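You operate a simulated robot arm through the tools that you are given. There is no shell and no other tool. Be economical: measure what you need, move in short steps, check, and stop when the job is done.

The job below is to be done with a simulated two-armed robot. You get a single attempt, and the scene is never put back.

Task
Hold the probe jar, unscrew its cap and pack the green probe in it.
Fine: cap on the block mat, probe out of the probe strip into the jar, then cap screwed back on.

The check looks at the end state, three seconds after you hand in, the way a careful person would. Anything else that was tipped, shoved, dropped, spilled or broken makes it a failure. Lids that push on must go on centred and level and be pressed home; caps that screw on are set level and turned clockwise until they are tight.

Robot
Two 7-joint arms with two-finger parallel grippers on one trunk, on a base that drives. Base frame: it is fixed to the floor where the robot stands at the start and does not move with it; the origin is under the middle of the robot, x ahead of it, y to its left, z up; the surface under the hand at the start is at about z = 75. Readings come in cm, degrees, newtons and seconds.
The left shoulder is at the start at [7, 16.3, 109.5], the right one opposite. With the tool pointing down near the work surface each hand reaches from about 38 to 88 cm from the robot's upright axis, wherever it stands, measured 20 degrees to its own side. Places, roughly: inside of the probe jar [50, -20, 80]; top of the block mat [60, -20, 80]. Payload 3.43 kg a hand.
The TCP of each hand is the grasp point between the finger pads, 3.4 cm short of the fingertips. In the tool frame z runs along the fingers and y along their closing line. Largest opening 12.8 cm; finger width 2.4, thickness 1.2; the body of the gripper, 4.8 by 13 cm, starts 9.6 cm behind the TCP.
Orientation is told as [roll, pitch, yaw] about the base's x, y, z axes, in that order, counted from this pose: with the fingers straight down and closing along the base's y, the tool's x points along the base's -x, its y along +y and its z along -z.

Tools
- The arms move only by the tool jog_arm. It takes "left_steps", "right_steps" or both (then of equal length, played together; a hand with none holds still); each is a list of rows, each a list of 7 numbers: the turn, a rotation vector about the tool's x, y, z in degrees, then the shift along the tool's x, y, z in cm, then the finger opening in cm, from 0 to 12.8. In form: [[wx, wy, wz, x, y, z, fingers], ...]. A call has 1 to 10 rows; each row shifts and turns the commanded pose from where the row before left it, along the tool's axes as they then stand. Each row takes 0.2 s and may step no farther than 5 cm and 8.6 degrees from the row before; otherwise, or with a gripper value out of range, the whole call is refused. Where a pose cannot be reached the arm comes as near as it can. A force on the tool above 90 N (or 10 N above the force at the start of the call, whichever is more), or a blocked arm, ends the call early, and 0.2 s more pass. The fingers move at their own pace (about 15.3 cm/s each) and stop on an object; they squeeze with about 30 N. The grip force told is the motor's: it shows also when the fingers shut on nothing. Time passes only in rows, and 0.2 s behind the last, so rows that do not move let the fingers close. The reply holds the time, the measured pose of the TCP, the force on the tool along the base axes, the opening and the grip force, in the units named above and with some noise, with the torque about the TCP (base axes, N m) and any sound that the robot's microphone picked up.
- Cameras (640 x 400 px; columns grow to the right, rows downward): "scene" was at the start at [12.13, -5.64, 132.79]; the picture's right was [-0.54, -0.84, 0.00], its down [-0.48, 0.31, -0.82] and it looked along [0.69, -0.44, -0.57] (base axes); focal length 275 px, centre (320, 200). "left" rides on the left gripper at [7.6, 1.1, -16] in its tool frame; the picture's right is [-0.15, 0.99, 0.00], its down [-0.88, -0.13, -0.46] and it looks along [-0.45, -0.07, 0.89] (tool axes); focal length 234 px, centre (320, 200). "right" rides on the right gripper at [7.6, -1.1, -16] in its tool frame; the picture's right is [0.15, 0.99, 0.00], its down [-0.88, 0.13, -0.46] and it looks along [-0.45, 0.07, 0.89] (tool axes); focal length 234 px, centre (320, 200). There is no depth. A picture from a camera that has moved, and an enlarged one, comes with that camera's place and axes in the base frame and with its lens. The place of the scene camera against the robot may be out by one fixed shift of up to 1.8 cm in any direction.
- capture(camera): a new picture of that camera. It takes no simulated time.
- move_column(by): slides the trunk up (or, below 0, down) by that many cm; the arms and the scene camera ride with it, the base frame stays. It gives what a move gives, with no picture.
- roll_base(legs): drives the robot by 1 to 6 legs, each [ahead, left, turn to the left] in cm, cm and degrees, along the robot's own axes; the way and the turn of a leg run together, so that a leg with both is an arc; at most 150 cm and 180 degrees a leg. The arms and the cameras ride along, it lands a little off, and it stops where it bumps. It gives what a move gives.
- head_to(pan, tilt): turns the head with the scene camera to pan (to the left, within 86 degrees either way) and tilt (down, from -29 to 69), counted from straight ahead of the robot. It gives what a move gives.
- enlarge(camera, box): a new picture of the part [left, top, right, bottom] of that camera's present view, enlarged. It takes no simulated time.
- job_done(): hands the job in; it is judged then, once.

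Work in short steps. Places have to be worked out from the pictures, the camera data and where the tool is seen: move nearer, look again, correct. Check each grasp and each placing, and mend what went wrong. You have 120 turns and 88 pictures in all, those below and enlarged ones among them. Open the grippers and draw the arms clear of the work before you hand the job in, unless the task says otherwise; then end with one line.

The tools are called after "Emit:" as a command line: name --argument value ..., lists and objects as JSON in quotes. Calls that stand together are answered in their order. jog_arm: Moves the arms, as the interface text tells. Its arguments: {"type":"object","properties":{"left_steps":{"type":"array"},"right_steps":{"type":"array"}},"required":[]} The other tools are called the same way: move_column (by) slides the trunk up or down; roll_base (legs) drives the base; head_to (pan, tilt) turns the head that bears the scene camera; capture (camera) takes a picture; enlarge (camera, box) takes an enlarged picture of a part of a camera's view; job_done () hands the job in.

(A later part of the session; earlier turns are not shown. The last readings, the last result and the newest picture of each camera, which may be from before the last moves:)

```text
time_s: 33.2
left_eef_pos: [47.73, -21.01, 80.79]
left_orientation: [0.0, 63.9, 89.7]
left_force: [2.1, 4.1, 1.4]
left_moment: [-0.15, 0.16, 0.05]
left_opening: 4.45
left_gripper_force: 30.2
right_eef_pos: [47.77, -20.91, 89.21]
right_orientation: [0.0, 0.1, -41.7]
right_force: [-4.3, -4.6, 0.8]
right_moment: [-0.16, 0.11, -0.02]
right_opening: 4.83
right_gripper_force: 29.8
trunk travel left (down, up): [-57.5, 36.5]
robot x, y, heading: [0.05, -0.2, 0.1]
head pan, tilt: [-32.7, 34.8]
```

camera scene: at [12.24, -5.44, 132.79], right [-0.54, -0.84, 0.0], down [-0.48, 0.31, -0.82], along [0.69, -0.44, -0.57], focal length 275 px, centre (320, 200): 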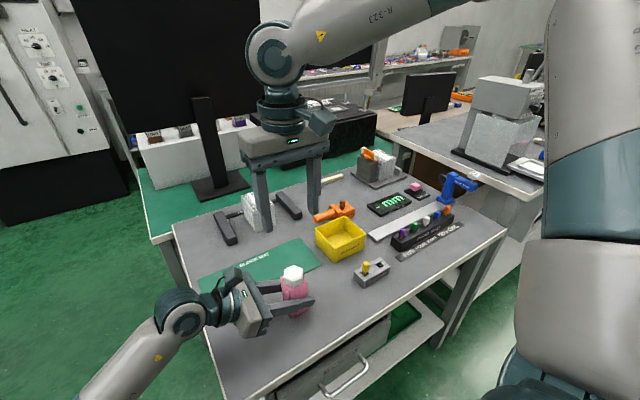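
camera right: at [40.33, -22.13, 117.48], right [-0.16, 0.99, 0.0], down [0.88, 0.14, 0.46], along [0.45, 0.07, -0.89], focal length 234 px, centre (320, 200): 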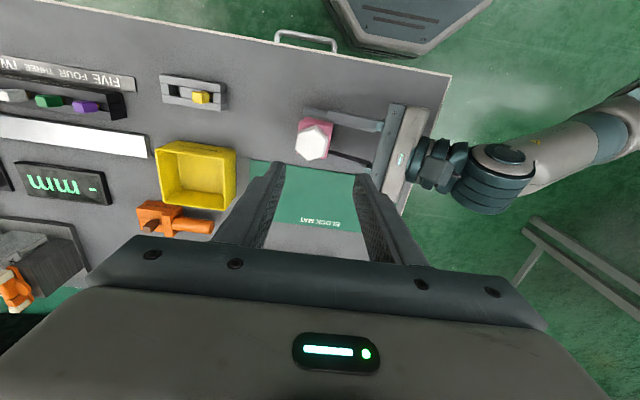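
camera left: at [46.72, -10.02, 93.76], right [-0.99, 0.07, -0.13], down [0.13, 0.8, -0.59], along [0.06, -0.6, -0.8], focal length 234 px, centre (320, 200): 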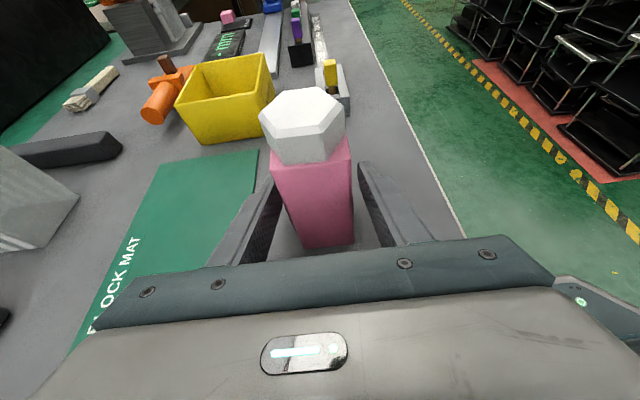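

Forces remain low. Continue another 80°.

Emit:
jog_arm --right_steps '[[0, 0, -8, 0, 0, -0.01, 2.5], [0, 0, -8, 0, 0, -0.01, 2.5], [0, 0, -8, 0, 0, -0.01, 2.5], [0, 0, -8, 0, 0, -0.01, 2.5], [0, 0, -8, 0, 0, -0.01, 2.5], [0, 0, -8, 0, 0, -0.01, 2.5], [0, 0, -8, 0, 0, -0.01, 2.5], [0, 0, -8, 0, 0, -0.01, 2.5], [0, 0, -8, 0, 0, -0.01, 2.5], [0, 0, -8, 0, 0, -0.01, 2.5]]'

Emit:
enlarge --camera "left" --box '[186, 40, 442, 200]'

Emit:
enlarge --camera "scene" --box '[230, 240, 358, 320]'

```text
time_s: 35.4
left_eef_pos: [47.83, -20.93, 80.73]
left_orientation: [0.0, 64.0, 89.8]
left_force: [2.5, 4.8, 1.8]
left_moment: [-0.21, -0.01, 0.06]
left_opening: 4.48
left_gripper_force: 29.9
right_eef_pos: [47.7, -20.91, 89.53]
right_orientation: [0.0, 0.0, 38.3]
right_force: [-2.5, -4.2, 0.8]
right_moment: [-0.2, 0.12, -0.08]
right_opening: 4.87
right_gripper_force: 29.9
trunk travel left (down, up): [-57.5, 36.5]
robot x, y, heading: [-0.07, 0.19, 0.1]
head pan, tilt: [-32.7, 34.8]
```

```text
2.50 times, centred on (314, 120) of left
camera zoom: at [46.71, -10.03, 94.7], right [-0.99, 0.07, -0.13], down [0.13, 0.8, -0.59], along [0.06, -0.6, -0.8], focal length 585 px, centre (335, 400)
```

zoom: 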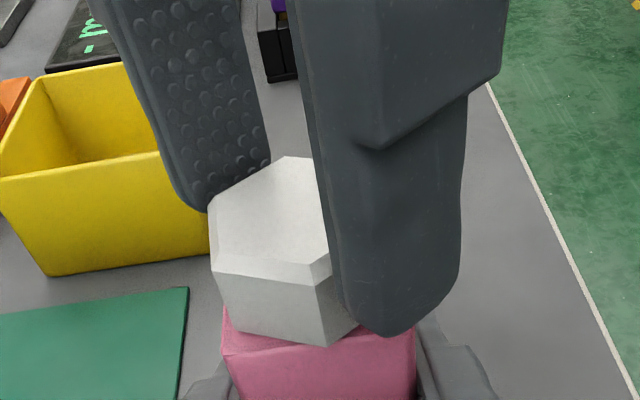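

```text
5.00 times, centred on (294, 280) of scene
camera zoom: at [12.13, -5.62, 132.8], right [-0.54, -0.84, 0.0], down [-0.48, 0.31, -0.82], along [0.69, -0.44, -0.57], focal length 1375 px, centre (450, -200)
```

zoom: 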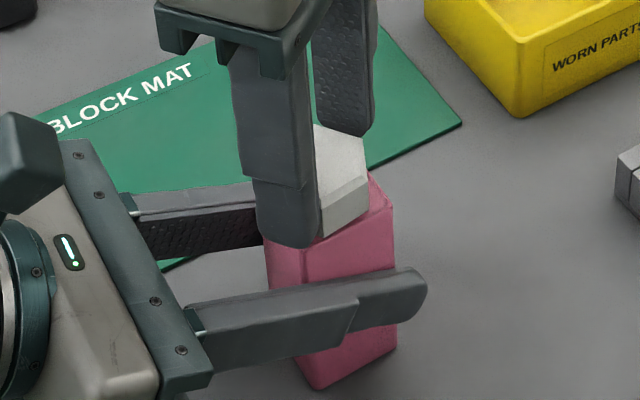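

The cap has turned about 250–300° in total. I test whether it is free with a small upward pull.

Emit:
jog_arm --right_steps '[[0, 0, -8, 0, 0, -0.1, 2.5], [0, 0, 0, 0, 0, -0.15, 2.5], [0, 0, 0, 0, 0, 0, 2.5]]'

Emit:
enlarge --camera "left" --box '[218, 60, 410, 180]'

```text
time_s: 36.2
left_eef_pos: [47.8, -20.97, 80.76]
left_orientation: [0.0, 64.1, 89.9]
left_force: [-2.1, 13.2, 6.0]
left_moment: [-0.73, -0.14, 0.05]
left_opening: 4.41
left_gripper_force: 30.2
right_eef_pos: [47.8, -20.97, 89.65]
right_orientation: [0.0, 0.0, 46.3]
right_force: [1.0, -13.7, -6.5]
right_moment: [-0.43, -0.04, -0.08]
right_opening: 4.85
right_gripper_force: 29.6
trunk travel left (down, up): [-57.5, 36.5]
robot x, y, heading: [-0.18, -0.12, -0.1]
head pan, tilt: [-32.7, 34.8]
```

```text
3.33 times, centred on (314, 120) of left
camera zoom: at [46.72, -10.04, 94.7], right [-0.99, 0.07, -0.13], down [0.13, 0.8, -0.59], along [0.06, -0.6, -0.8], focal length 781 px, centre (340, 467)
```

zoom: 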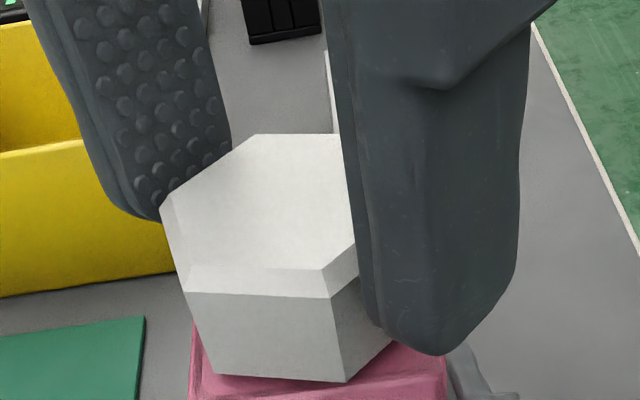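

It's still threaded (about 6 N pull). I release, raise and wind back 180° to yaw -133.7 for another stroke.

Emit:
jog_arm --right_steps '[[0, 0, 0, 0, 0, 0.1, 5.4], [0, 0, 0, 0, 0, 0, 6.5], [0, 0, 0, 0, 0, -4, 6.5], [0, 0, 8.5, 0, 0, 0, 6.5], [0, 0, 8.5, 0, 0, 0, 6.5], [0, 0, 8.5, 0, 0, 0, 6.5], [0, 0, 8.5, 0, 0, 0, 6.5], [0, 0, 8.5, 0, 0, 0, 6.5], [0, 0, 8.5, 0, 0, 0, 6.5], [0, 0, 8.5, 0, 0, 0, 6.5]]'

Emit:
jog_arm --right_steps '[[0, 0, 8.5, 0, 0, 0, 6.5], [0, 0, 8.5, 0, 0, 0, 6.5], [0, 0, 8.5, 0, 0, 0, 6.5], [0, 0, 8.5, 0, 0, 0, 6.5], [0, 0, 8.5, 0, 0, 0, 6.5], [0, 0, 8.5, 0, 0, 0, 6.5], [0, 0, 8.5, 0, 0, 0, 6.5], [0, 0, 8.5, 0, 0, 0, 6.5], [0, 0, 8.5, 0, 0, 0, 6.5], [0, 0, 8.5, 0, 0, 0, 6.5]]'

Emit:
jog_arm --right_steps '[[0, 0, 8.5, 0, 0, 0, 6.5], [0, 0, 8.5, 0, 0, 0, 6.5], [0, 0, 8.5, 0, 0, 0, 6.5], [0, 0, 8.5, 0, 0, 0, 6.5], [0, 0, 1.5, 0, 0, 0, 6.5], [0, 0, 0, 0, 0, 0, 6.5]]'

Emit:
capture --camera "right"

Emit:
capture --camera "left"

```text
time_s: 38.4
left_eef_pos: [47.85, -20.93, 80.83]
left_orientation: [0.0, 63.9, 89.8]
left_force: [-0.1, -0.4, 1.8]
left_moment: [0.07, -0.03, 0.05]
left_opening: 4.45
left_gripper_force: 29.3
right_eef_pos: [47.81, -20.99, 93.45]
right_orientation: [0.0, 0.1, -13.3]
right_force: [-0.6, 0.5, 0.1]
right_moment: [0.0, -0.03, -0.01]
right_opening: 6.5
right_gripper_force: 0.0
trunk travel left (down, up): [-57.5, 36.5]
robot x, y, heading: [0.01, 0.06, 0.1]
head pan, tilt: [-32.7, 34.8]
```

```text
time_s: 40.6
left_eef_pos: [47.81, -21.0, 80.77]
left_orientation: [0.0, 64.0, 89.8]
left_force: [-0.9, 0.0, 1.0]
left_moment: [0.1, -0.02, -0.03]
left_opening: 4.46
left_gripper_force: 30.0
right_eef_pos: [47.7, -20.9, 93.46]
right_orientation: [0.0, -0.1, -98.4]
right_force: [-1.2, -1.5, 0.8]
right_moment: [0.0, -0.02, 0.01]
right_opening: 6.5
right_gripper_force: 0.2
trunk travel left (down, up): [-57.5, 36.5]
robot x, y, heading: [0.01, -0.1, 0.0]
head pan, tilt: [-32.7, 34.8]
```

```text
time_s: 42.0
left_eef_pos: [47.79, -20.96, 80.82]
left_orientation: [-0.1, 64.0, 89.9]
left_force: [0.2, 0.0, 1.0]
left_moment: [0.06, -0.01, -0.02]
left_opening: 4.45
left_gripper_force: 30.2
right_eef_pos: [47.84, -20.87, 93.32]
right_orientation: [0.0, 0.1, -133.8]
right_force: [0.6, -0.4, -0.1]
right_moment: [-0.01, 0.01, -0.02]
right_opening: 6.53
right_gripper_force: 0.1
trunk travel left (down, up): [-57.5, 36.5]
robot x, y, heading: [-0.04, -0.0, 0.2]
head pan, tilt: [-32.7, 34.8]
```

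```text
51 pictures are left
camera right: at [52.27, -14.61, 109.53], right [0.82, -0.58, 0.0], down [-0.52, -0.73, 0.46], along [-0.26, -0.37, -0.89], focal length 234 px, centre (320, 200)
```

right: 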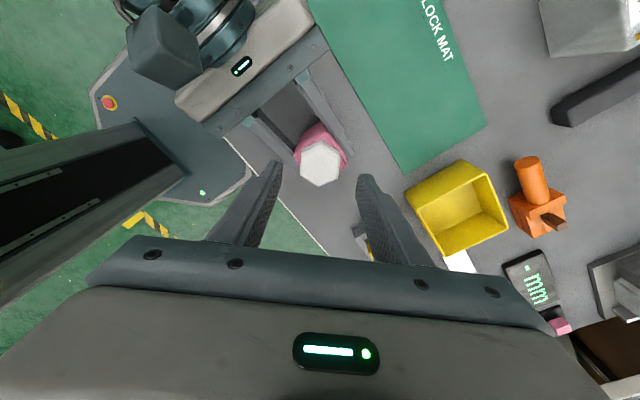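

```text
50 pictures are left
camera left: at [46.71, -10.04, 94.7], right [-0.99, 0.07, -0.13], down [0.13, 0.8, -0.59], along [0.06, -0.6, -0.8], focal length 234 px, centre (320, 200)
```

left: 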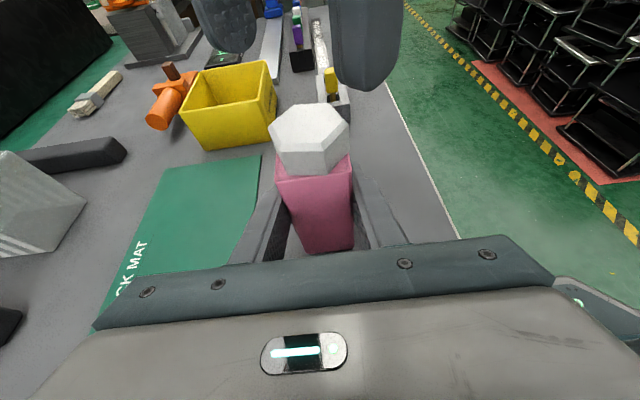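

Still well placed. I lower, grip and turn another 80°.

Emit:
jog_arm --right_steps '[[0, 0, 0, 0, 0, 2.5, 6.5], [0, 0, 0, 0, 0, 1.5, 6], [0, 0, 0, 0, 0, 0, 5], [0, 0, 0, 0, 0, 0, 2.5], [0, 0, 0, 0, 0, 0, 2.5]]'

Emit:
jog_arm --right_steps '[[0, 0, -8, 0, 0, -0.01, 2.5], [0, 0, -8, 0, 0, -0.01, 2.5], [0, 0, -8, 0, 0, -0.01, 2.5], [0, 0, -8, 0, 0, -0.01, 2.5], [0, 0, -8, 0, 0, -0.01, 2.5], [0, 0, -8, 0, 0, -0.01, 2.5], [0, 0, -8, 0, 0, -0.01, 2.5], [0, 0, -8, 0, 0, -0.01, 2.5], [0, 0, -8, 0, 0, -0.01, 2.5], [0, 0, -8, 0, 0, -0.01, 2.5]]'

Emit:
enlarge --camera "left" --box '[218, 60, 410, 180]'

```text
time_s: 43.2
left_eef_pos: [47.73, -20.97, 80.78]
left_orientation: [0.0, 63.9, 89.9]
left_force: [-1.8, 2.7, 0.9]
left_moment: [-0.07, -0.11, -0.03]
left_opening: 4.45
left_gripper_force: 29.8
right_eef_pos: [47.81, -20.88, 89.5]
right_orientation: [0.0, 0.0, -133.8]
right_force: [2.0, -2.2, -0.5]
right_moment: [-0.14, -0.09, -0.01]
right_opening: 4.81
right_gripper_force: 30.0
trunk travel left (down, up): [-57.5, 36.5]
robot x, y, heading: [-0.12, 0.41, -0.1]
head pan, tilt: [-32.7, 34.8]
```

```text
time_s: 45.4
left_eef_pos: [47.86, -20.99, 80.79]
left_orientation: [0.0, 64.0, 89.8]
left_force: [0.2, 0.1, 1.1]
left_moment: [0.0, 0.03, 0.04]
left_opening: 4.48
left_gripper_force: 30.3
right_eef_pos: [47.83, -20.85, 89.64]
right_orientation: [0.0, 0.1, -53.6]
right_force: [-0.6, 0.2, 0.1]
right_moment: [0.02, 0.0, 0.02]
right_opening: 4.82
right_gripper_force: 30.4
trunk travel left (down, up): [-57.5, 36.5]
robot x, y, heading: [0.05, -0.2, 0.2]
head pan, tilt: [-32.7, 34.8]
```

```text
3.33 times, centred on (314, 120) of left
camera zoom: at [46.72, -10.04, 94.7], right [-0.99, 0.07, -0.13], down [0.13, 0.8, -0.59], along [0.06, -0.6, -0.8], focal length 781 px, centre (340, 467)
```

zoom: 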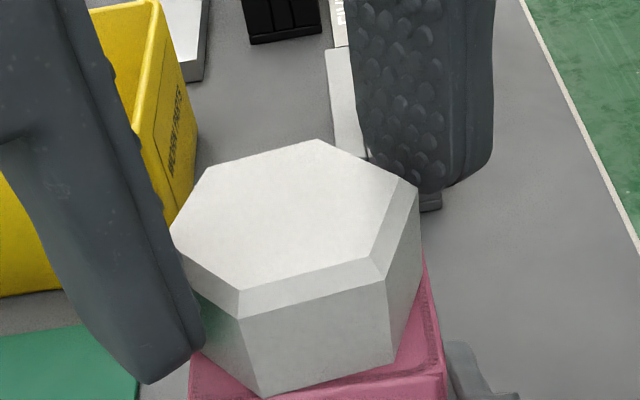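

Side forces and moments vanished, so the cap may be free. I pull up gently.

Emit:
jog_arm --right_steps '[[0, 0, -6, 0, 0, -0.15, 2.5], [0, 0, -6, 0, 0, -0.25, 2.5], [0, 0, 0, 0, 0, 0, 2.5]]'

Emit:
enlarge --camera "left" --box '[218, 60, 410, 180]'

```text
time_s: 46.2
left_eef_pos: [47.92, -21.0, 80.79]
left_orientation: [0.1, 64.0, 89.8]
left_force: [4.4, 0.1, 1.4]
left_moment: [-0.06, 0.17, -0.02]
left_opening: 4.45
left_gripper_force: 30.5
right_eef_pos: [47.76, -20.81, 89.94]
right_orientation: [-0.1, 0.0, -41.8]
right_force: [-3.7, -1.3, -0.5]
right_moment: [-0.08, 0.15, -0.01]
right_opening: 4.84
right_gripper_force: 30.1
trunk travel left (down, up): [-57.5, 36.5]
robot x, y, heading: [-0.17, -0.14, -0.0]
head pan, tilt: [-32.7, 34.8]
```

```text
3.33 times, centred on (314, 120) of left
camera zoom: at [46.75, -10.03, 94.7], right [-0.99, 0.07, -0.13], down [0.13, 0.8, -0.59], along [0.07, -0.6, -0.8], focal length 781 px, centre (340, 467)
```

zoom: 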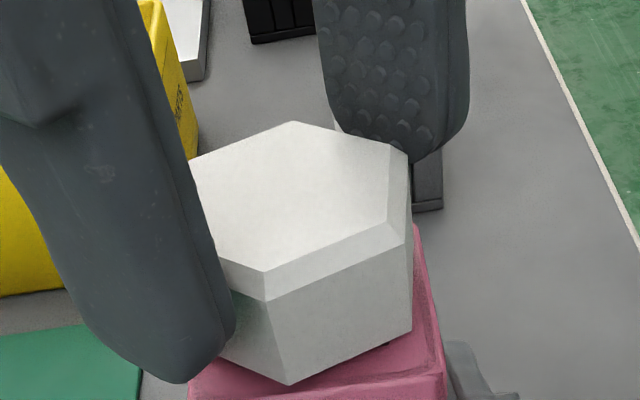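

Almost no resistance. I lift straight up 3 cm more.

Emit:
jog_arm --right_steps '[[0, 0, 0, 0, 0, -0.4, 2.5], [0, 0, 0, 0, 0, -0.6, 2.5], [0, 0, 0, 0, 0, -1, 2.5], [0, 0, 0, 0, 0, -2, 2.5]]'

Emit:
capture --camera "left"

```text
time_s: 47.2
left_eef_pos: [47.7, -20.96, 80.71]
left_orientation: [0.1, 64.0, 89.8]
left_force: [-0.7, 0.2, 1.1]
left_moment: [0.09, 0.03, -0.01]
left_opening: 4.46
left_gripper_force: 29.7
right_eef_pos: [47.66, -20.86, 93.97]
right_orientation: [0.1, 0.0, -41.7]
right_force: [0.7, -0.5, -0.7]
right_moment: [0.01, 0.01, 0.01]
right_opening: 4.83
right_gripper_force: 30.3
trunk travel left (down, up): [-57.5, 36.5]
robot x, y, heading: [-0.07, -0.21, 0.1]
head pan, tilt: [-32.7, 34.8]
```

```text
47 pictures are left
camera left: at [46.66, -10.04, 94.7], right [-0.99, 0.07, -0.13], down [0.13, 0.8, -0.59], along [0.06, -0.6, -0.8], focal length 234 px, centre (320, 200)
```

left: 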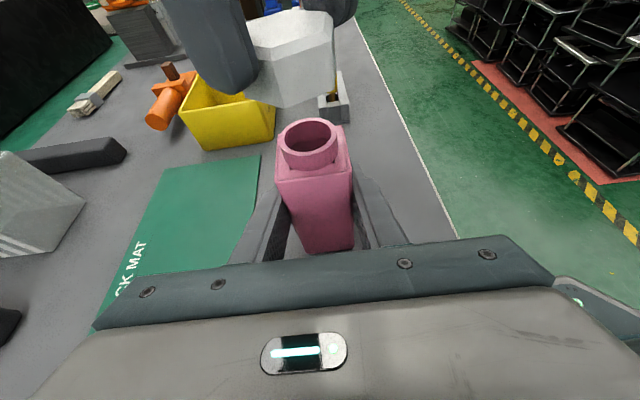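

The cap is off and the jar's neck is visible. I raise 2 cm and carry it over the mat to (62, -24).

Emit:
jog_arm --right_steps '[[0, 0, 0, 0, 0, -2, 2.5], [0, 0, 0, -3.18, 1.8, 0, 2.5], [0, 0, 0, -3.18, 1.8, 0, 2.5], [0, 0, 0, -3.18, 1.8, 0, 2.5], [0, 0, 0, -3.18, 1.8, 0, 2.5], [0, 0, 0, 0, 0, 4, 2.5], [0, 0, 0, 0, 0, 4, 2.5], [0, 0, 0, 0, 0, 4, 2.5], [0, 0, 0, 0, 0, 3, 2.5]]'

Emit:
enlarge --camera "scene" --box '[220, 200, 380, 300]'

```text
time_s: 49.2
left_eef_pos: [47.86, -21.09, 80.88]
left_orientation: [0.0, 64.1, 89.7]
left_force: [0.1, -0.5, 1.5]
left_moment: [0.01, -0.06, -0.03]
left_opening: 4.42
left_gripper_force: 30.4
right_eef_pos: [61.92, -24.33, 81.33]
right_orientation: [0.2, 0.0, -41.7]
right_force: [-1.2, -0.5, -0.3]
right_moment: [0.02, -0.01, -0.01]
right_opening: 4.84
right_gripper_force: 30.0
right hand out of reach, approached as far as the arm can: row 9
trunk travel left (down, up): [-57.5, 36.5]
robot x, y, heading: [-0.16, -0.24, 0.2]
head pan, tilt: [-32.7, 34.8]
```

```text
4.00 times, centred on (300, 250) of scene
camera zoom: at [12.12, -5.65, 132.8], right [-0.54, -0.84, 0.0], down [-0.48, 0.31, -0.82], along [0.69, -0.44, -0.57], focal length 1100 px, centre (400, 0)
```

zoom: 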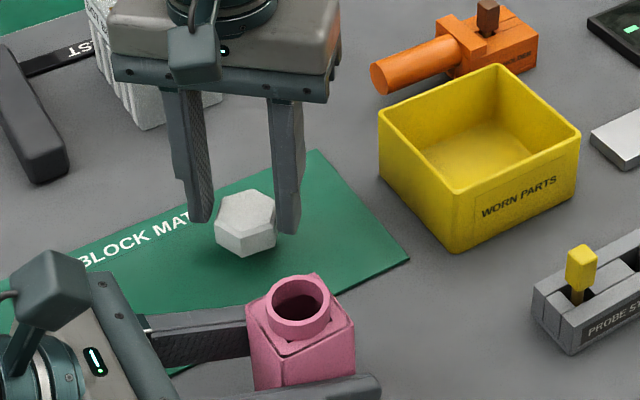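

It's near the reach limit there, so I move 3 cm closer (still well on the mat) and descend gently.

Emit:
jog_arm --right_steps '[[0, 0, 0, 2.24, -2, 0, 2.5], [0, 0, 0, 0, 0, 0.5, 2.5], [0, 0, 0, 0, 0, 0.5, 2.5], [0, 0, 0, 0, 0, 0.3, 2.5], [0, 0, 0, 0, 0, 0, 2.5]]'

Emit:
capture --camera "left"

```text
time_s: 50.4
left_eef_pos: [47.89, -21.01, 80.71]
left_orientation: [0.0, 63.9, 89.9]
left_force: [0.1, -0.7, 1.4]
left_moment: [0.02, -0.02, -0.01]
left_opening: 4.48
left_gripper_force: 29.8
right_eef_pos: [58.79, -24.37, 80.02]
right_orientation: [0.0, 0.1, -41.8]
right_force: [-0.3, 0.5, -0.2]
right_moment: [0.0, 0.0, -0.01]
right_opening: 4.85
right_gripper_force: 30.0
trunk travel left (down, up): [-57.5, 36.5]
robot x, y, heading: [0.21, -0.18, 0.2]
head pan, tilt: [-32.7, 34.8]
```

```text
45 pictures are left
camera left: at [46.72, -10.05, 94.7], right [-0.99, 0.07, -0.13], down [0.13, 0.8, -0.59], along [0.06, -0.6, -0.8], focal length 234 px, centre (320, 200)
```

left: 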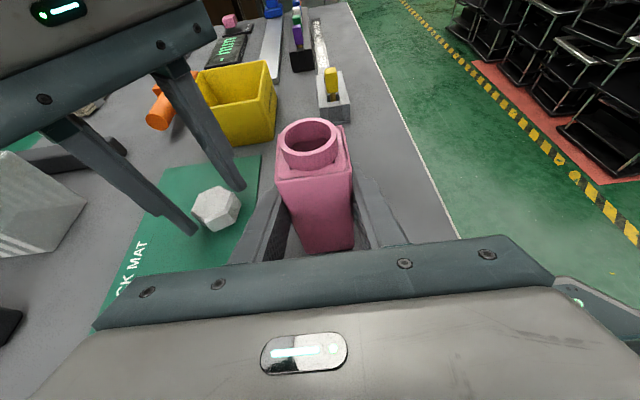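

Still no contact, at z 80.0. I lower in small steps and watch the force.

Emit:
jog_arm --right_steps '[[0, 0, 0, 0, 0, 0.3, 2.5], [0, 0, 0, 0, 0, 0.3, 2.5], [0, 0, 0, 0, 0, 0.2, 2.5], [0, 0, 0, 0, 0, 0, 2.5]]'

```text
time_s: 51.4
left_eef_pos: [47.56, -20.94, 81.04]
left_orientation: [-0.3, 64.0, 89.5]
left_force: [0.0, -0.3, -0.7]
left_moment: [-0.02, 0.0, 0.01]
left_opening: 4.44
left_gripper_force: 30.1
right_eef_pos: [58.66, -24.36, 79.53]
right_orientation: [0.4, -0.3, -41.8]
right_force: [2.5, -4.6, 38.1]
right_moment: [-0.3, -0.09, -0.04]
right_opening: 4.88
right_gripper_force: 30.2
trunk travel left (down, up): [-57.5, 36.5]
robot x, y, heading: [-0.02, -0.13, -0.2]
head pan, tilt: [-32.7, 34.8]
```

Contact at z≈79.5 (38 N). I ease up slightly, open and retreat upward.

Emit:
jog_arm --right_steps '[[0, 0, 0, 0, 0, -0.25, 2.5], [0, 0, 0, 0, 0, 0, 4.9], [0, 0, 0, 0, 0, 0, 5.6], [0, 0, 0, 0, 0, 0, 7], [0, 0, 0, 0, 0, -4, 7], [0, 0, 0, 0, 0, -5, 7], [0, 0, 0, 0, 0, -5, 7], [0, 0, 0, 0, 0, 0, 7]]'

Emit:
capture --camera "left"

Emit:
enlarge --camera "right" --box '[192, 60, 448, 220]'

```text
time_s: 53.2
left_eef_pos: [47.74, -20.97, 80.78]
left_orientation: [0.1, 63.9, 89.9]
left_force: [-0.3, 0.5, 2.6]
left_moment: [0.01, -0.04, -0.02]
left_opening: 4.44
left_gripper_force: 29.6
right_eef_pos: [58.68, -24.55, 93.54]
right_orientation: [0.0, 0.0, -41.7]
right_force: [-0.1, 0.8, -0.9]
right_moment: [-0.01, 0.01, 0.01]
right_opening: 7.05
right_gripper_force: 0.1
trunk travel left (down, up): [-57.5, 36.5]
robot x, y, heading: [0.04, -0.07, 0.1]
head pan, tilt: [-32.7, 34.8]
```

```text
44 pictures are left
camera left: at [46.73, -10.05, 94.69], right [-0.99, 0.07, -0.13], down [0.13, 0.8, -0.59], along [0.06, -0.6, -0.8], focal length 234 px, centre (320, 200)
```

left: 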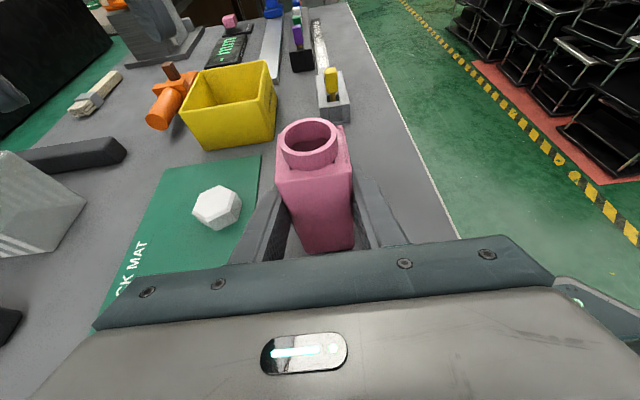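

```text
2.50 times, centred on (320, 140) of right
camera zoom: at [52.33, -20.22, 109.54], right [0.55, 0.84, 0.0], down [0.74, -0.49, 0.45], along [0.38, -0.25, -0.89], focal length 585 px, centre (320, 350)
```

zoom: 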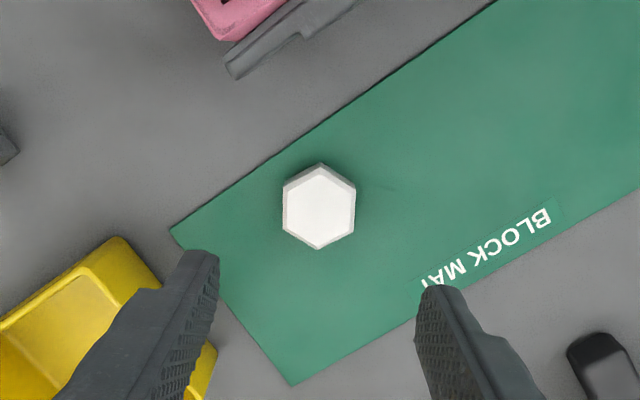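

The cap rests flat on the mat. Next I turn the right hand to yaw -90 and carry it toward the strip's green probe at roughly (49.3, -61.5).

Emit:
jog_arm --right_steps '[[0, 0, 8.05, 0, 0, -1, 7], [0, 0, 8.05, 0, 0, -1, 7], [0, 0, 8.05, 0, 0, -1, 7], [0, 0, 8.05, 0, 0, -1, 7], [0, 0, 8.05, 0, 0, -1, 7], [0, 0, 8.05, 0, 0, -1, 7]]'

Emit:
jog_arm --right_steps '[[0, 0, 0, -4.5, -1.2, 0, 7], [0, 0, 0, -4.5, -1.2, 0, 7], [0, 0, 0, -4.5, -1.2, 0, 7], [0, 0, 0, -4.5, -1.2, 0, 7], [0, 0, 0, -4.5, -1.2, 0, 7], [0, 0, 0, -4.5, -1.2, 0, 7], [0, 0, 0, -4.5, -1.2, 0, 7], [0, 0, 0, -4.5, -1.2, 0, 7], [0, 0, 0, 0, 0, 0, 7]]'

Emit:
capture --camera "right"

```text
time_s: 54.6
left_eef_pos: [47.76, -21.05, 80.76]
left_orientation: [0.0, 64.1, 89.8]
left_force: [-0.8, 1.0, 1.0]
left_moment: [0.05, 0.0, 0.06]
left_opening: 4.44
left_gripper_force: 29.7
right_eef_pos: [58.69, -24.33, 99.56]
right_orientation: [0.0, 0.0, -90.0]
right_force: [-0.1, 1.0, 0.5]
right_moment: [-0.01, -0.02, 0.0]
right_opening: 6.97
right_gripper_force: 0.1
trunk travel left (down, up): [-57.5, 36.5]
robot x, y, heading: [-0.01, 0.05, -0.2]
head pan, tilt: [-32.7, 34.8]
```

```text
time_s: 56.6
left_eef_pos: [47.72, -21.03, 80.79]
left_orientation: [0.1, 64.1, 89.9]
left_force: [-0.8, 0.5, 1.8]
left_moment: [0.05, -0.02, 0.0]
left_opening: 4.45
left_gripper_force: 29.7
right_eef_pos: [49.11, -60.32, 99.55]
right_orientation: [0.0, 0.0, -90.1]
right_force: [0.4, 0.0, -0.6]
right_moment: [-0.01, 0.02, 0.0]
right_opening: 6.98
right_gripper_force: 0.1
trunk travel left (down, up): [-57.5, 36.5]
robot x, y, heading: [-0.24, -0.04, 0.3]
head pan, tilt: [-32.7, 34.8]
```

```text
42 pictures are left
camera right: at [48.01, -52.67, 115.49], right [0.99, 0.15, 0.0], down [0.13, -0.88, 0.46], along [0.07, -0.45, -0.89], focal length 234 px, centre (320, 200)
```

right: 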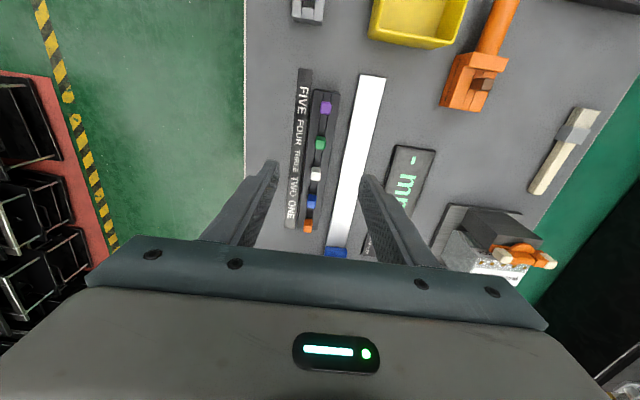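

Green sits near (49.35, -60.95). I zoom in for head size and orientation.

Emit:
enlarge --camera "right" --box '[280, 115, 360, 165]'

Emit:
enlarge --camera "scene" --box '[390, 200, 470, 250]'

```text
8.00 times, centred on (320, 140) of right
camera zoom: at [48.01, -52.67, 115.49], right [0.99, 0.15, 0.0], down [0.13, -0.88, 0.46], along [0.07, -0.45, -0.89], focal length 1873 px, centre (320, 680)
```

zoom: 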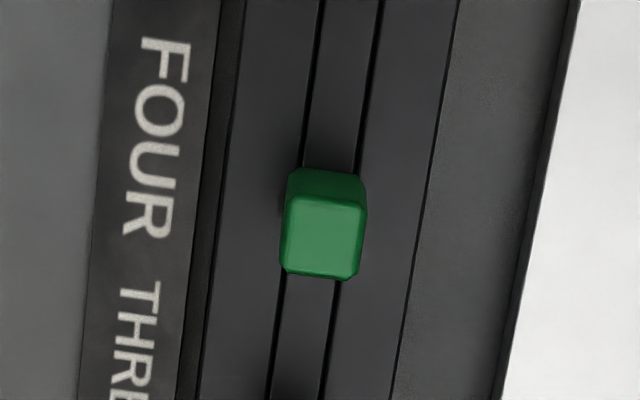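

```text
8.00 times, centred on (430, 225) of scene
camera zoom: at [12.16, -5.57, 132.79], right [-0.54, -0.84, 0.0], down [-0.48, 0.31, -0.82], along [0.69, -0.44, -0.57], focal length 2200 px, centre (-560, 0)
```

zoom: 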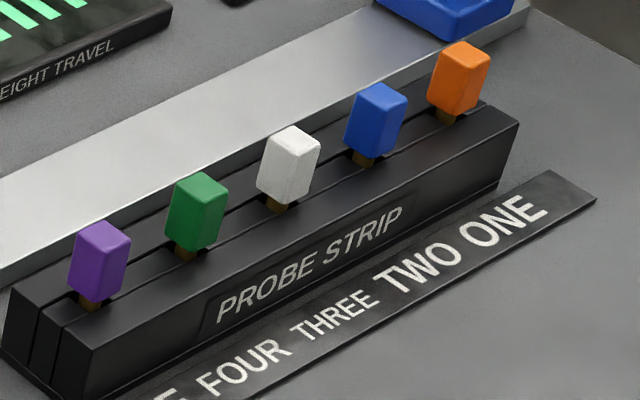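

Head is about 1.4×1.6 cm, its top near z≈82. I align over it and go down to z≈88.5, narrowing the fingers to 5.

Emit:
jog_arm --right_steps '[[0, 0, 0, -0.5, 0.28, 4, 5], [0, 0, 0, 0, 0, 4, 5], [0, 0, 0, 0, 0, 3, 5], [0, 0, 0, 0, 0, 0, 5]]'

Emit:
enlarge --camera "right" --box '[240, 100, 400, 200]'

Emit:
enlarge --camera "scene" --box '[380, 180, 476, 240]'

```text
time_s: 57.6
left_eef_pos: [47.85, -20.98, 80.83]
left_orientation: [0.0, 64.0, 89.8]
left_force: [-0.9, 1.0, 1.6]
left_moment: [0.08, 0.03, -0.02]
left_opening: 4.46
left_gripper_force: 30.5
right_eef_pos: [49.5, -60.69, 88.49]
right_orientation: [0.1, 0.0, -89.8]
right_force: [-0.3, -0.1, 0.8]
right_moment: [0.01, -0.02, 0.0]
right_opening: 5.01
right_gripper_force: 0.0
trunk travel left (down, up): [-57.5, 36.5]
robot x, y, heading: [0.08, -0.12, 0.1]
head pan, tilt: [-32.7, 34.8]
```

```text
4.00 times, centred on (320, 150) of right
camera zoom: at [48.35, -53.03, 104.4], right [0.99, 0.15, 0.0], down [0.13, -0.88, 0.46], along [0.07, -0.45, -0.89], focal length 937 px, centre (320, 400)
```

zoom: 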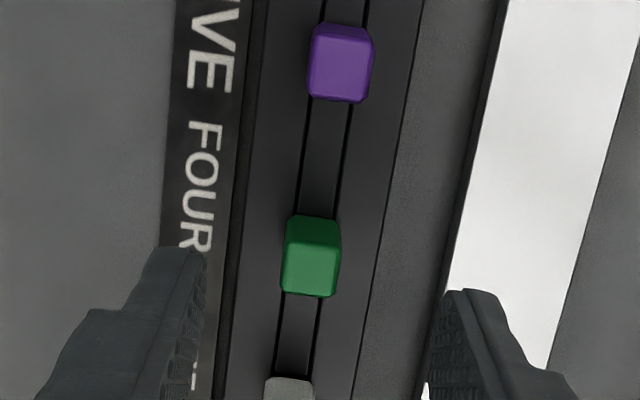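

```text
6.67 times, centred on (428, 210) of scene
camera zoom: at [12.12, -5.62, 132.8], right [-0.54, -0.84, 0.0], down [-0.48, 0.31, -0.82], along [0.69, -0.44, -0.57], focal length 1834 px, centre (-400, 133)
```

zoom: 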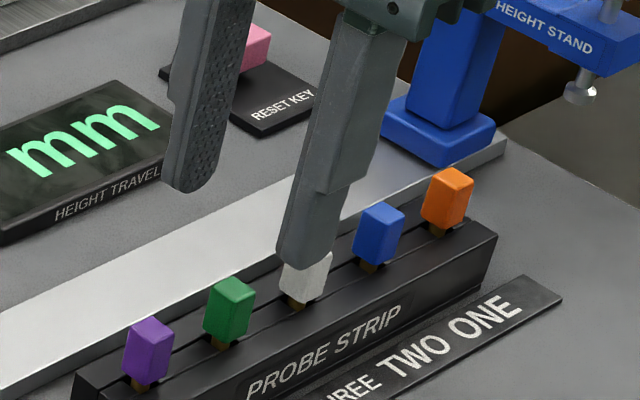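

Triangulated green head: centre (49.3, -60.85), top z≈81.9. I descend to TCP 84.1 (tips 80.7) and grip its upper part.

Emit:
jog_arm --right_steps '[[0, 0, 0, -0.15, -0.15, 2.4, 4], [0, 0, 0, 0, 0, 2, 4], [0, 0, 0, 0, 0, 0, 2.5], [0, 0, 0, 0, 0, 0, 1], [0, 0, 0, 0, 0, 0, 0.5], [0, 0, 0, 0, 0, 0, 0.5]]'

Emit:
enlarge --camera "scene" --box '[380, 180, 476, 240]'

```text
time_s: 59.0
left_eef_pos: [47.78, -21.09, 80.77]
left_orientation: [0.0, 64.0, 89.8]
left_force: [0.2, 0.4, -0.6]
left_moment: [0.01, 0.02, 0.0]
left_opening: 4.44
left_gripper_force: 30.3
right_eef_pos: [49.35, -60.93, 83.85]
right_orientation: [-0.2, 0.0, -90.0]
right_force: [-4.1, 0.1, 0.4]
right_moment: [0.02, 0.12, -0.03]
right_opening: 1.4
right_gripper_force: 29.9
trunk travel left (down, up): [-57.5, 36.5]
robot x, y, heading: [-0.25, 0.02, 0.4]
head pan, tilt: [-32.7, 34.8]
```

```text
6.67 times, centred on (428, 210) of scene
camera zoom: at [12.1, -5.64, 132.79], right [-0.54, -0.84, 0.0], down [-0.48, 0.31, -0.82], along [0.69, -0.44, -0.57], focal length 1834 px, centre (-400, 133)
```

zoom: 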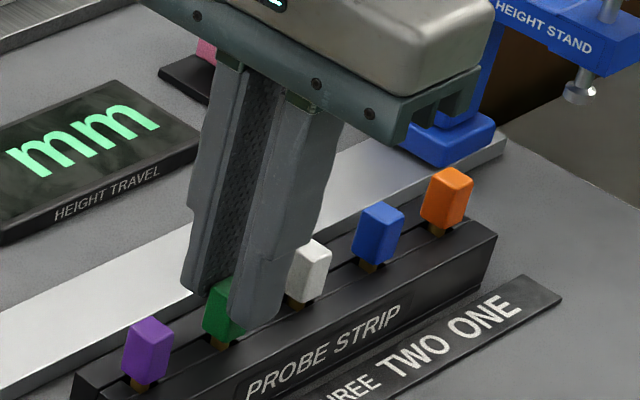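

Gripped at 1.40 cm. I lift straight up.

Emit:
jog_arm --right_steps '[[0, 0, 0, 0, 0, -0.5, 0.5], [0, 0, 0, 0, 0, -1, 0.5], [0, 0, 0, 0, 0, -2, 0.5], [0, 0, 0, 0, 0, -3, 0.5], [0, 0, 0, 0, 0, -4, 0.5], [0, 0, 0, 0, 0, -4, 0.5]]'

Emit:
capture --camera "scene"

Emit:
enlarge --camera "scene" --box '[380, 150, 476, 240]'

```text
time_s: 60.4
left_eef_pos: [47.67, -20.97, 80.78]
left_orientation: [0.0, 64.0, 89.8]
left_force: [-0.6, 1.2, 1.5]
left_moment: [0.06, 0.03, 0.01]
left_opening: 4.44
left_gripper_force: 29.8
right_eef_pos: [48.97, -60.86, 98.57]
right_orientation: [0.0, 0.1, -90.0]
right_force: [-0.1, 0.7, -0.5]
right_moment: [0.0, 0.01, 0.0]
right_opening: 1.35
right_gripper_force: 29.4
trunk travel left (down, up): [-57.5, 36.5]
robot x, y, heading: [-0.41, 0.2, 0.1]
head pan, tilt: [-32.7, 34.8]
```

```text
36 pictures are left
camera scene: at [12.09, -5.56, 132.79], right [-0.54, -0.84, 0.0], down [-0.48, 0.31, -0.82], along [0.69, -0.44, -0.57], focal length 275 px, centre (320, 200)
```

scene: 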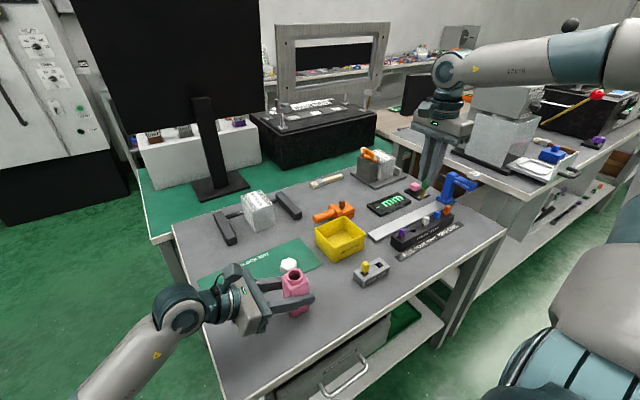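

```text
4.44 times, centred on (428, 195) of scene
camera zoom: at [12.09, -5.56, 132.79], right [-0.54, -0.84, 0.0], down [-0.48, 0.31, -0.82], along [0.69, -0.44, -0.57], focal length 1222 px, centre (-160, 222)
```

zoom: 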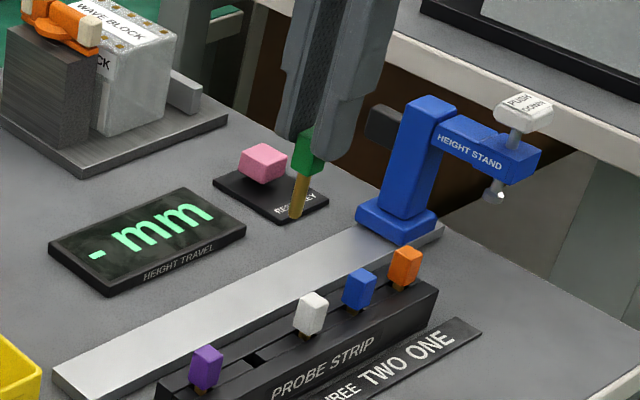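

The probe is out with the pin hanging vertical, total length about 5 cm. I carry it over the jar mouth at (47.75, -20.95), keeping it high.

Emit:
jog_arm --right_steps '[[0, 0, 0, 0, 0, -3, 0.5], [0, 0, 0, 4.43, -0.15, 0, 0.5], [0, 0, 0, 4.43, -0.15, 0, 0.5], [0, 0, 0, 4.43, -0.15, 0, 0.5], [0, 0, 0, 4.43, -0.15, 0, 0.5], [0, 0, 0, 4.43, -0.15, 0, 0.5], [0, 0, 0, 4.43, -0.15, 0, 0.5], [0, 0, 0, 4.43, -0.15, 0, 0.5], [0, 0, 0, 4.43, -0.15, 0, 0.5], [0, 0, 0, 4.43, -0.15, 0, 0.5]]'

Emit:
capture --camera "left"

Emit:
capture --camera "right"

```text
time_s: 62.6
left_eef_pos: [47.85, -21.0, 80.8]
left_orientation: [0.1, 64.1, 89.9]
left_force: [1.0, 1.0, 1.5]
left_moment: [0.09, -0.02, 0.0]
left_opening: 4.45
left_gripper_force: 30.0
right_eef_pos: [48.09, -21.09, 101.29]
right_orientation: [-0.2, 0.0, -90.2]
right_force: [-0.1, 0.0, 0.7]
right_moment: [0.0, 0.02, -0.03]
right_opening: 1.37
right_gripper_force: 29.5
trunk travel left (down, up): [-57.5, 36.5]
robot x, y, heading: [-0.05, -0.55, 0.0]
head pan, tilt: [-32.7, 34.8]
```

```text
34 pictures are left
camera left: at [46.8, -10.03, 94.69], right [-0.99, 0.07, -0.13], down [0.13, 0.79, -0.59], along [0.06, -0.6, -0.79], focal length 234 px, centre (320, 200)
```

left: 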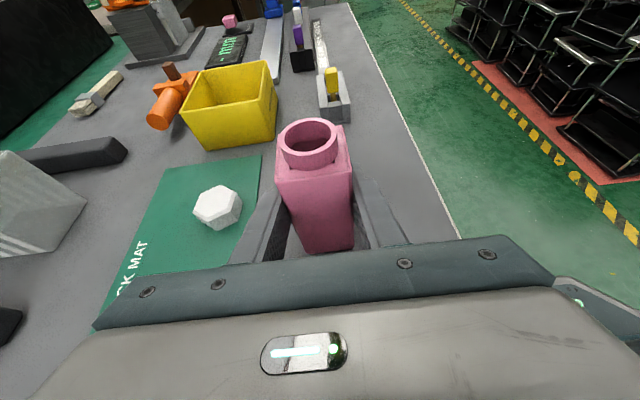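

```text
33 pictures are left
camera right: at [46.99, -13.47, 117.41], right [0.99, 0.14, 0.0], down [0.13, -0.88, 0.45], along [0.06, -0.45, -0.89], focal length 234 px, centre (320, 200)
```

right: 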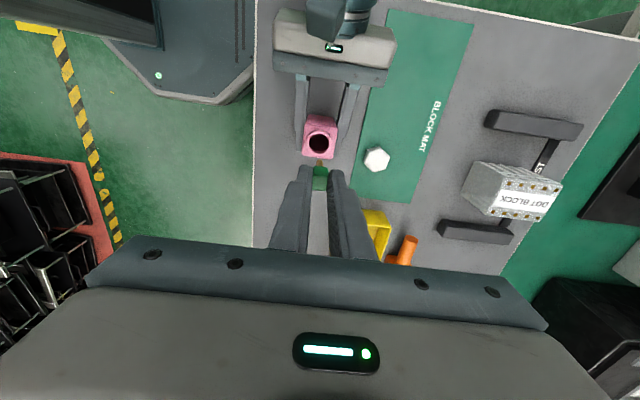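

Zoom both views to refine the mouth centre and the probe position.

Emit:
enlarge --camera "right" --box '[272, 115, 368, 195]'

Emit:
enlarge --camera "left" --box '[250, 90, 378, 170]'

```text
5.00 times, centred on (320, 155) of right
camera zoom: at [46.99, -13.47, 117.41], right [0.99, 0.14, 0.0], down [0.13, -0.88, 0.45], along [0.06, -0.45, -0.89], focal length 1171 px, centre (320, 425)
```

zoom: 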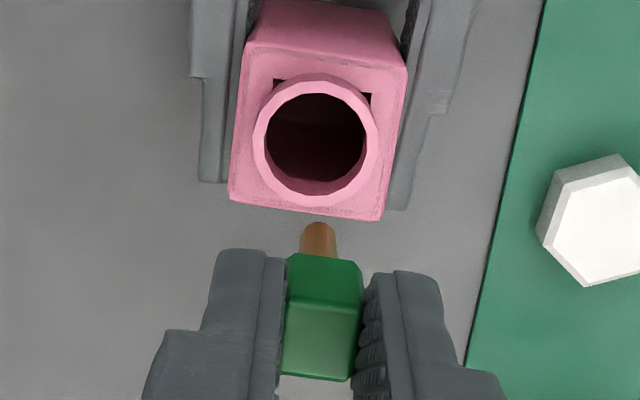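

```text
5.00 times, centred on (314, 130) of left
camera zoom: at [46.8, -10.03, 94.69], right [-0.99, 0.07, -0.13], down [0.13, 0.79, -0.59], along [0.06, -0.6, -0.79], focal length 1171 px, centre (350, 550)
```

zoom: 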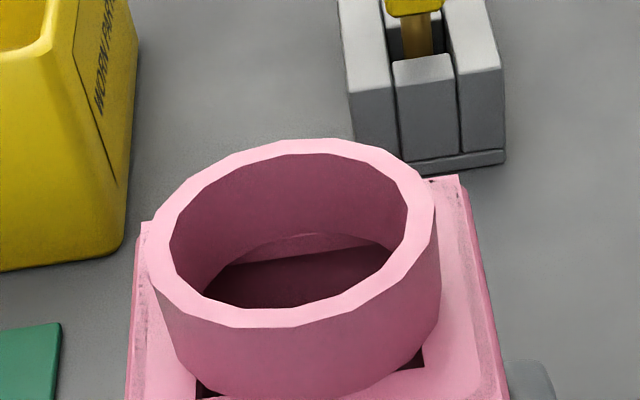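

Rim centre triangulates to (47.77, -20.81, 86.46) with inner diameter about 2.7. Probe at about (48.0, -21.1), so I correct and lower until the pin tip is near the rim.

Emit:
jog_arm --right_steps '[[0, 0, 0, 0.25, -0.23, 2, 0.5], [0, 0, 0, 0, 0, 2, 0.5], [0, 0, 0, 0, 0, 2, 0.5], [0, 0, 0, 0, 0, 0, 0.5]]'

Emit:
enlarge --camera "left" --box '[234, 70, 394, 170]'

Emit:
enlarge --camera "right" --box '[272, 115, 368, 195]'

```text
time_s: 63.6
left_eef_pos: [47.8, -20.97, 80.81]
left_orientation: [0.0, 64.0, 89.8]
left_force: [0.0, 0.3, 1.0]
left_moment: [-0.05, 0.02, 0.02]
left_opening: 4.44
left_gripper_force: 29.5
right_eef_pos: [47.83, -21.04, 95.6]
right_orientation: [0.0, 0.1, -90.0]
right_force: [-0.6, 0.5, -0.1]
right_moment: [-0.01, -0.02, -0.01]
right_opening: 1.37
right_gripper_force: 30.0
trunk travel left (down, up): [-57.5, 36.5]
robot x, y, heading: [0.25, 0.11, 0.1]
head pan, tilt: [-32.7, 34.8]
```

```text
4.00 times, centred on (314, 120) of left
camera zoom: at [46.71, -10.05, 94.7], right [-0.99, 0.07, -0.13], down [0.13, 0.8, -0.59], along [0.06, -0.6, -0.8], focal length 937 px, centre (344, 520)
```

zoom: 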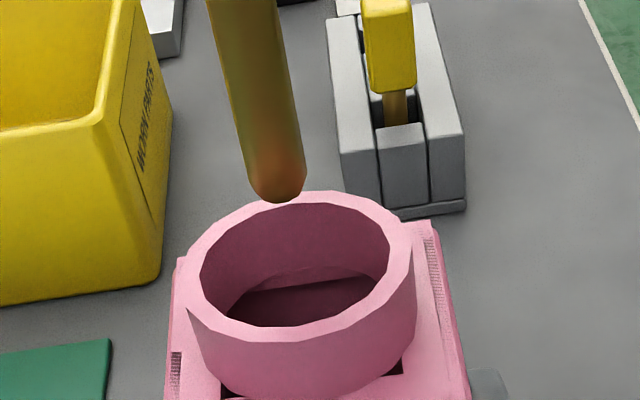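

```text
5.00 times, centred on (320, 155) of right
camera zoom: at [46.69, -13.38, 111.55], right [0.99, 0.15, 0.0], down [0.13, -0.88, 0.46], along [0.07, -0.45, -0.89], focal length 1171 px, centre (320, 425)
```

zoom: 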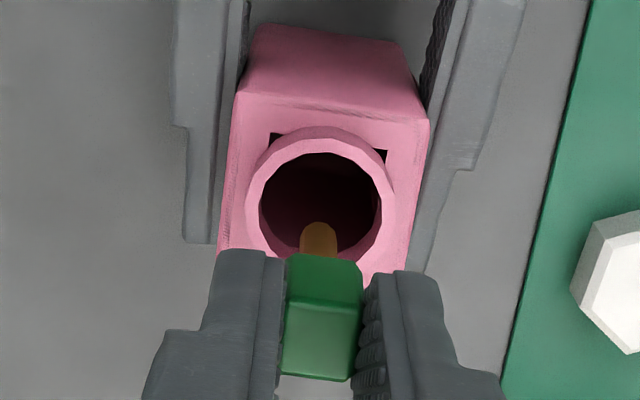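

Pin is within about 0.2 cm of the rim centre. I nudge +0.2 y and lower into the jar in steps.

Emit:
jog_arm --right_steps '[[0, 0, 0, 0.22, -0.03, 0, 0.5], [0, 0, 0, 0, 0, 1, 0.5], [0, 0, 0, 0, 0, 1, 0.5], [0, 0, 0, 0, 0, 0.7, 0.5], [0, 0, 0, 0, 0, 0, 0.5]]'

Emit:
enlarge --camera "left" --box '[234, 70, 394, 170]'

Emit:
enlarge --camera "right" --box '[272, 115, 368, 195]'

```text
time_s: 64.8
left_eef_pos: [47.72, -21.07, 80.81]
left_orientation: [-0.1, 64.0, 89.9]
left_force: [-0.5, -0.3, 0.3]
left_moment: [0.0, -0.01, 0.0]
left_opening: 4.43
left_gripper_force: 29.8
right_eef_pos: [47.75, -20.71, 92.79]
right_orientation: [0.0, 0.0, -90.0]
right_force: [0.0, -0.5, -0.1]
right_moment: [-0.01, 0.0, -0.02]
right_opening: 1.37
right_gripper_force: 30.1
trunk travel left (down, up): [-57.5, 36.5]
robot x, y, heading: [0.07, 0.1, 0.1]
head pan, tilt: [-32.7, 34.8]
```

```text
4.00 times, centred on (314, 120) of left
camera zoom: at [46.72, -10.04, 94.69], right [-0.99, 0.07, -0.13], down [0.13, 0.8, -0.59], along [0.06, -0.6, -0.8], focal length 937 px, centre (344, 520)
```

zoom: 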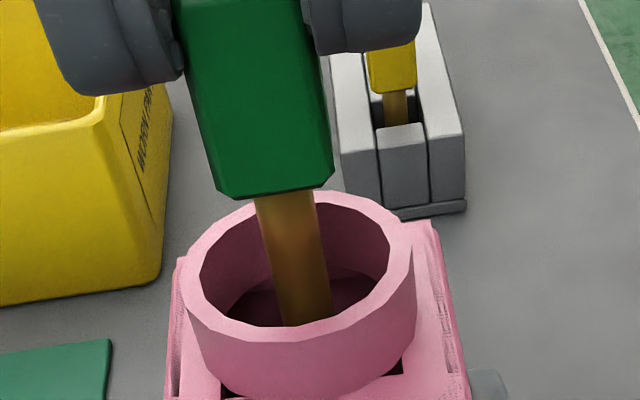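

```text
5.00 times, centred on (320, 155) of right
camera zoom: at [46.67, -13.03, 108.81], right [0.99, 0.15, 0.0], down [0.13, -0.88, 0.45], along [0.07, -0.45, -0.89], focal length 1171 px, centre (320, 425)
```

zoom: 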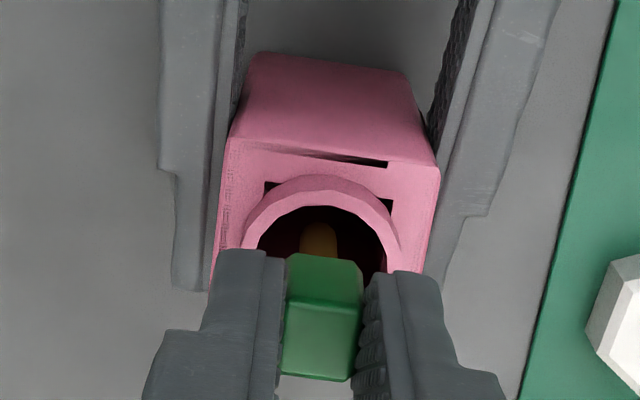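

The pin is in and the head is centred. I lower 2.4 cm more so the head enters, tips just above the rim, and watch the force.

Emit:
jog_arm --right_steps '[[0, 0, 0, 0, 0, 0.8, 0.5], [0, 0, 0, 0, 0, 0.8, 0.5], [0, 0, 0, 0, 0, 0.8, 0.5], [0, 0, 0, 0, 0, 0, 0.5]]'

Emit:
enlarge --camera "left" --box '[234, 70, 394, 170]'

```text
time_s: 65.8
left_eef_pos: [47.8, -21.02, 80.87]
left_orientation: [0.0, 64.0, 89.8]
left_force: [-0.3, 0.5, -0.6]
left_moment: [0.03, 0.0, -0.01]
left_opening: 4.46
left_gripper_force: 29.4
right_eef_pos: [47.74, -20.68, 90.37]
right_orientation: [-0.1, 0.1, -90.0]
right_force: [-0.3, 0.0, 0.3]
right_moment: [0.02, 0.01, -0.02]
right_opening: 1.36
right_gripper_force: 29.6
trunk travel left (down, up): [-57.5, 36.5]
robot x, y, heading: [-0.3, 0.21, 0.0]
head pan, tilt: [-32.7, 34.8]
```

```text
4.00 times, centred on (314, 120) of left
camera zoom: at [46.72, -10.05, 94.69], right [-0.99, 0.07, -0.13], down [0.13, 0.8, -0.59], along [0.06, -0.6, -0.8], focal length 937 px, centre (344, 520)
```

zoom: 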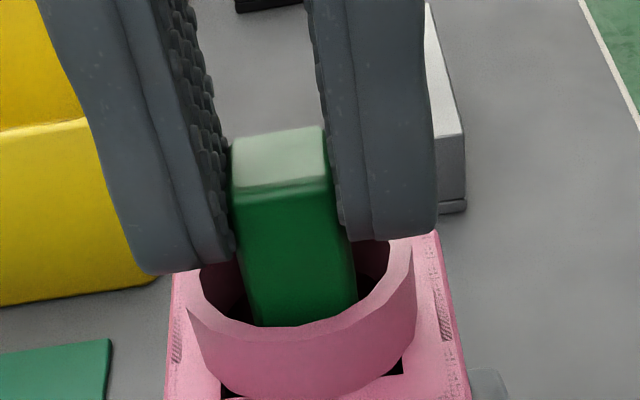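

Head is inside the mouth with clearance. I release and rise.

Emit:
jog_arm --right_steps '[[0, 0, 0, 0, 0, 0, 2.2], [0, 0, 0, 0, 0, 0, 3], [0, 0, 0, 0, 0, -3, 4], [0, 0, 0, 0, 0, -4, 6], [0, 0, 0, 0, 0, -2, 6]]'

Emit:
enlarge --camera "left" --box '[234, 70, 394, 170]'

Emit:
enlarge --camera "right" --box '[272, 115, 368, 175]'

```text
time_s: 67.0
left_eef_pos: [47.8, -21.03, 80.8]
left_orientation: [0.0, 64.1, 89.8]
left_force: [0.3, 1.1, 0.3]
left_moment: [0.01, -0.01, -0.02]
left_opening: 4.45
left_gripper_force: 29.6
right_eef_pos: [47.56, -20.59, 99.45]
right_orientation: [0.0, 0.0, -90.0]
right_force: [0.7, 0.2, 0.1]
right_moment: [0.05, 0.02, -0.02]
right_opening: 6.03
right_gripper_force: 0.1
trunk travel left (down, up): [-57.5, 36.5]
robot x, y, heading: [-0.23, -0.27, 0.4]
head pan, tilt: [-32.7, 34.8]
```

```text
4.00 times, centred on (314, 120) of left
camera zoom: at [46.7, -10.03, 94.69], right [-0.99, 0.07, -0.13], down [0.13, 0.8, -0.59], along [0.06, -0.6, -0.8], focal length 937 px, centre (344, 520)
```

zoom: 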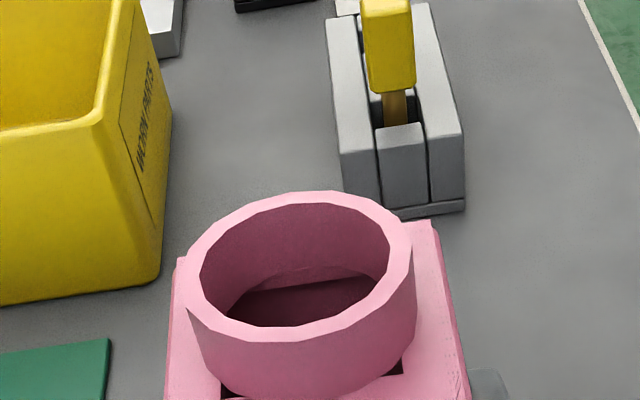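

```text
6.67 times, centred on (320, 145) of right
camera zoom: at [46.49, -12.88, 115.47], right [0.99, 0.15, 0.0], down [0.13, -0.88, 0.46], along [0.07, -0.45, -0.89], focal length 1561 px, centre (320, 567)
```

zoom: 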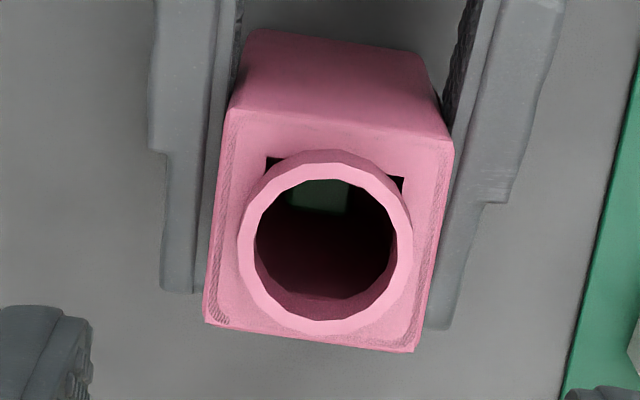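

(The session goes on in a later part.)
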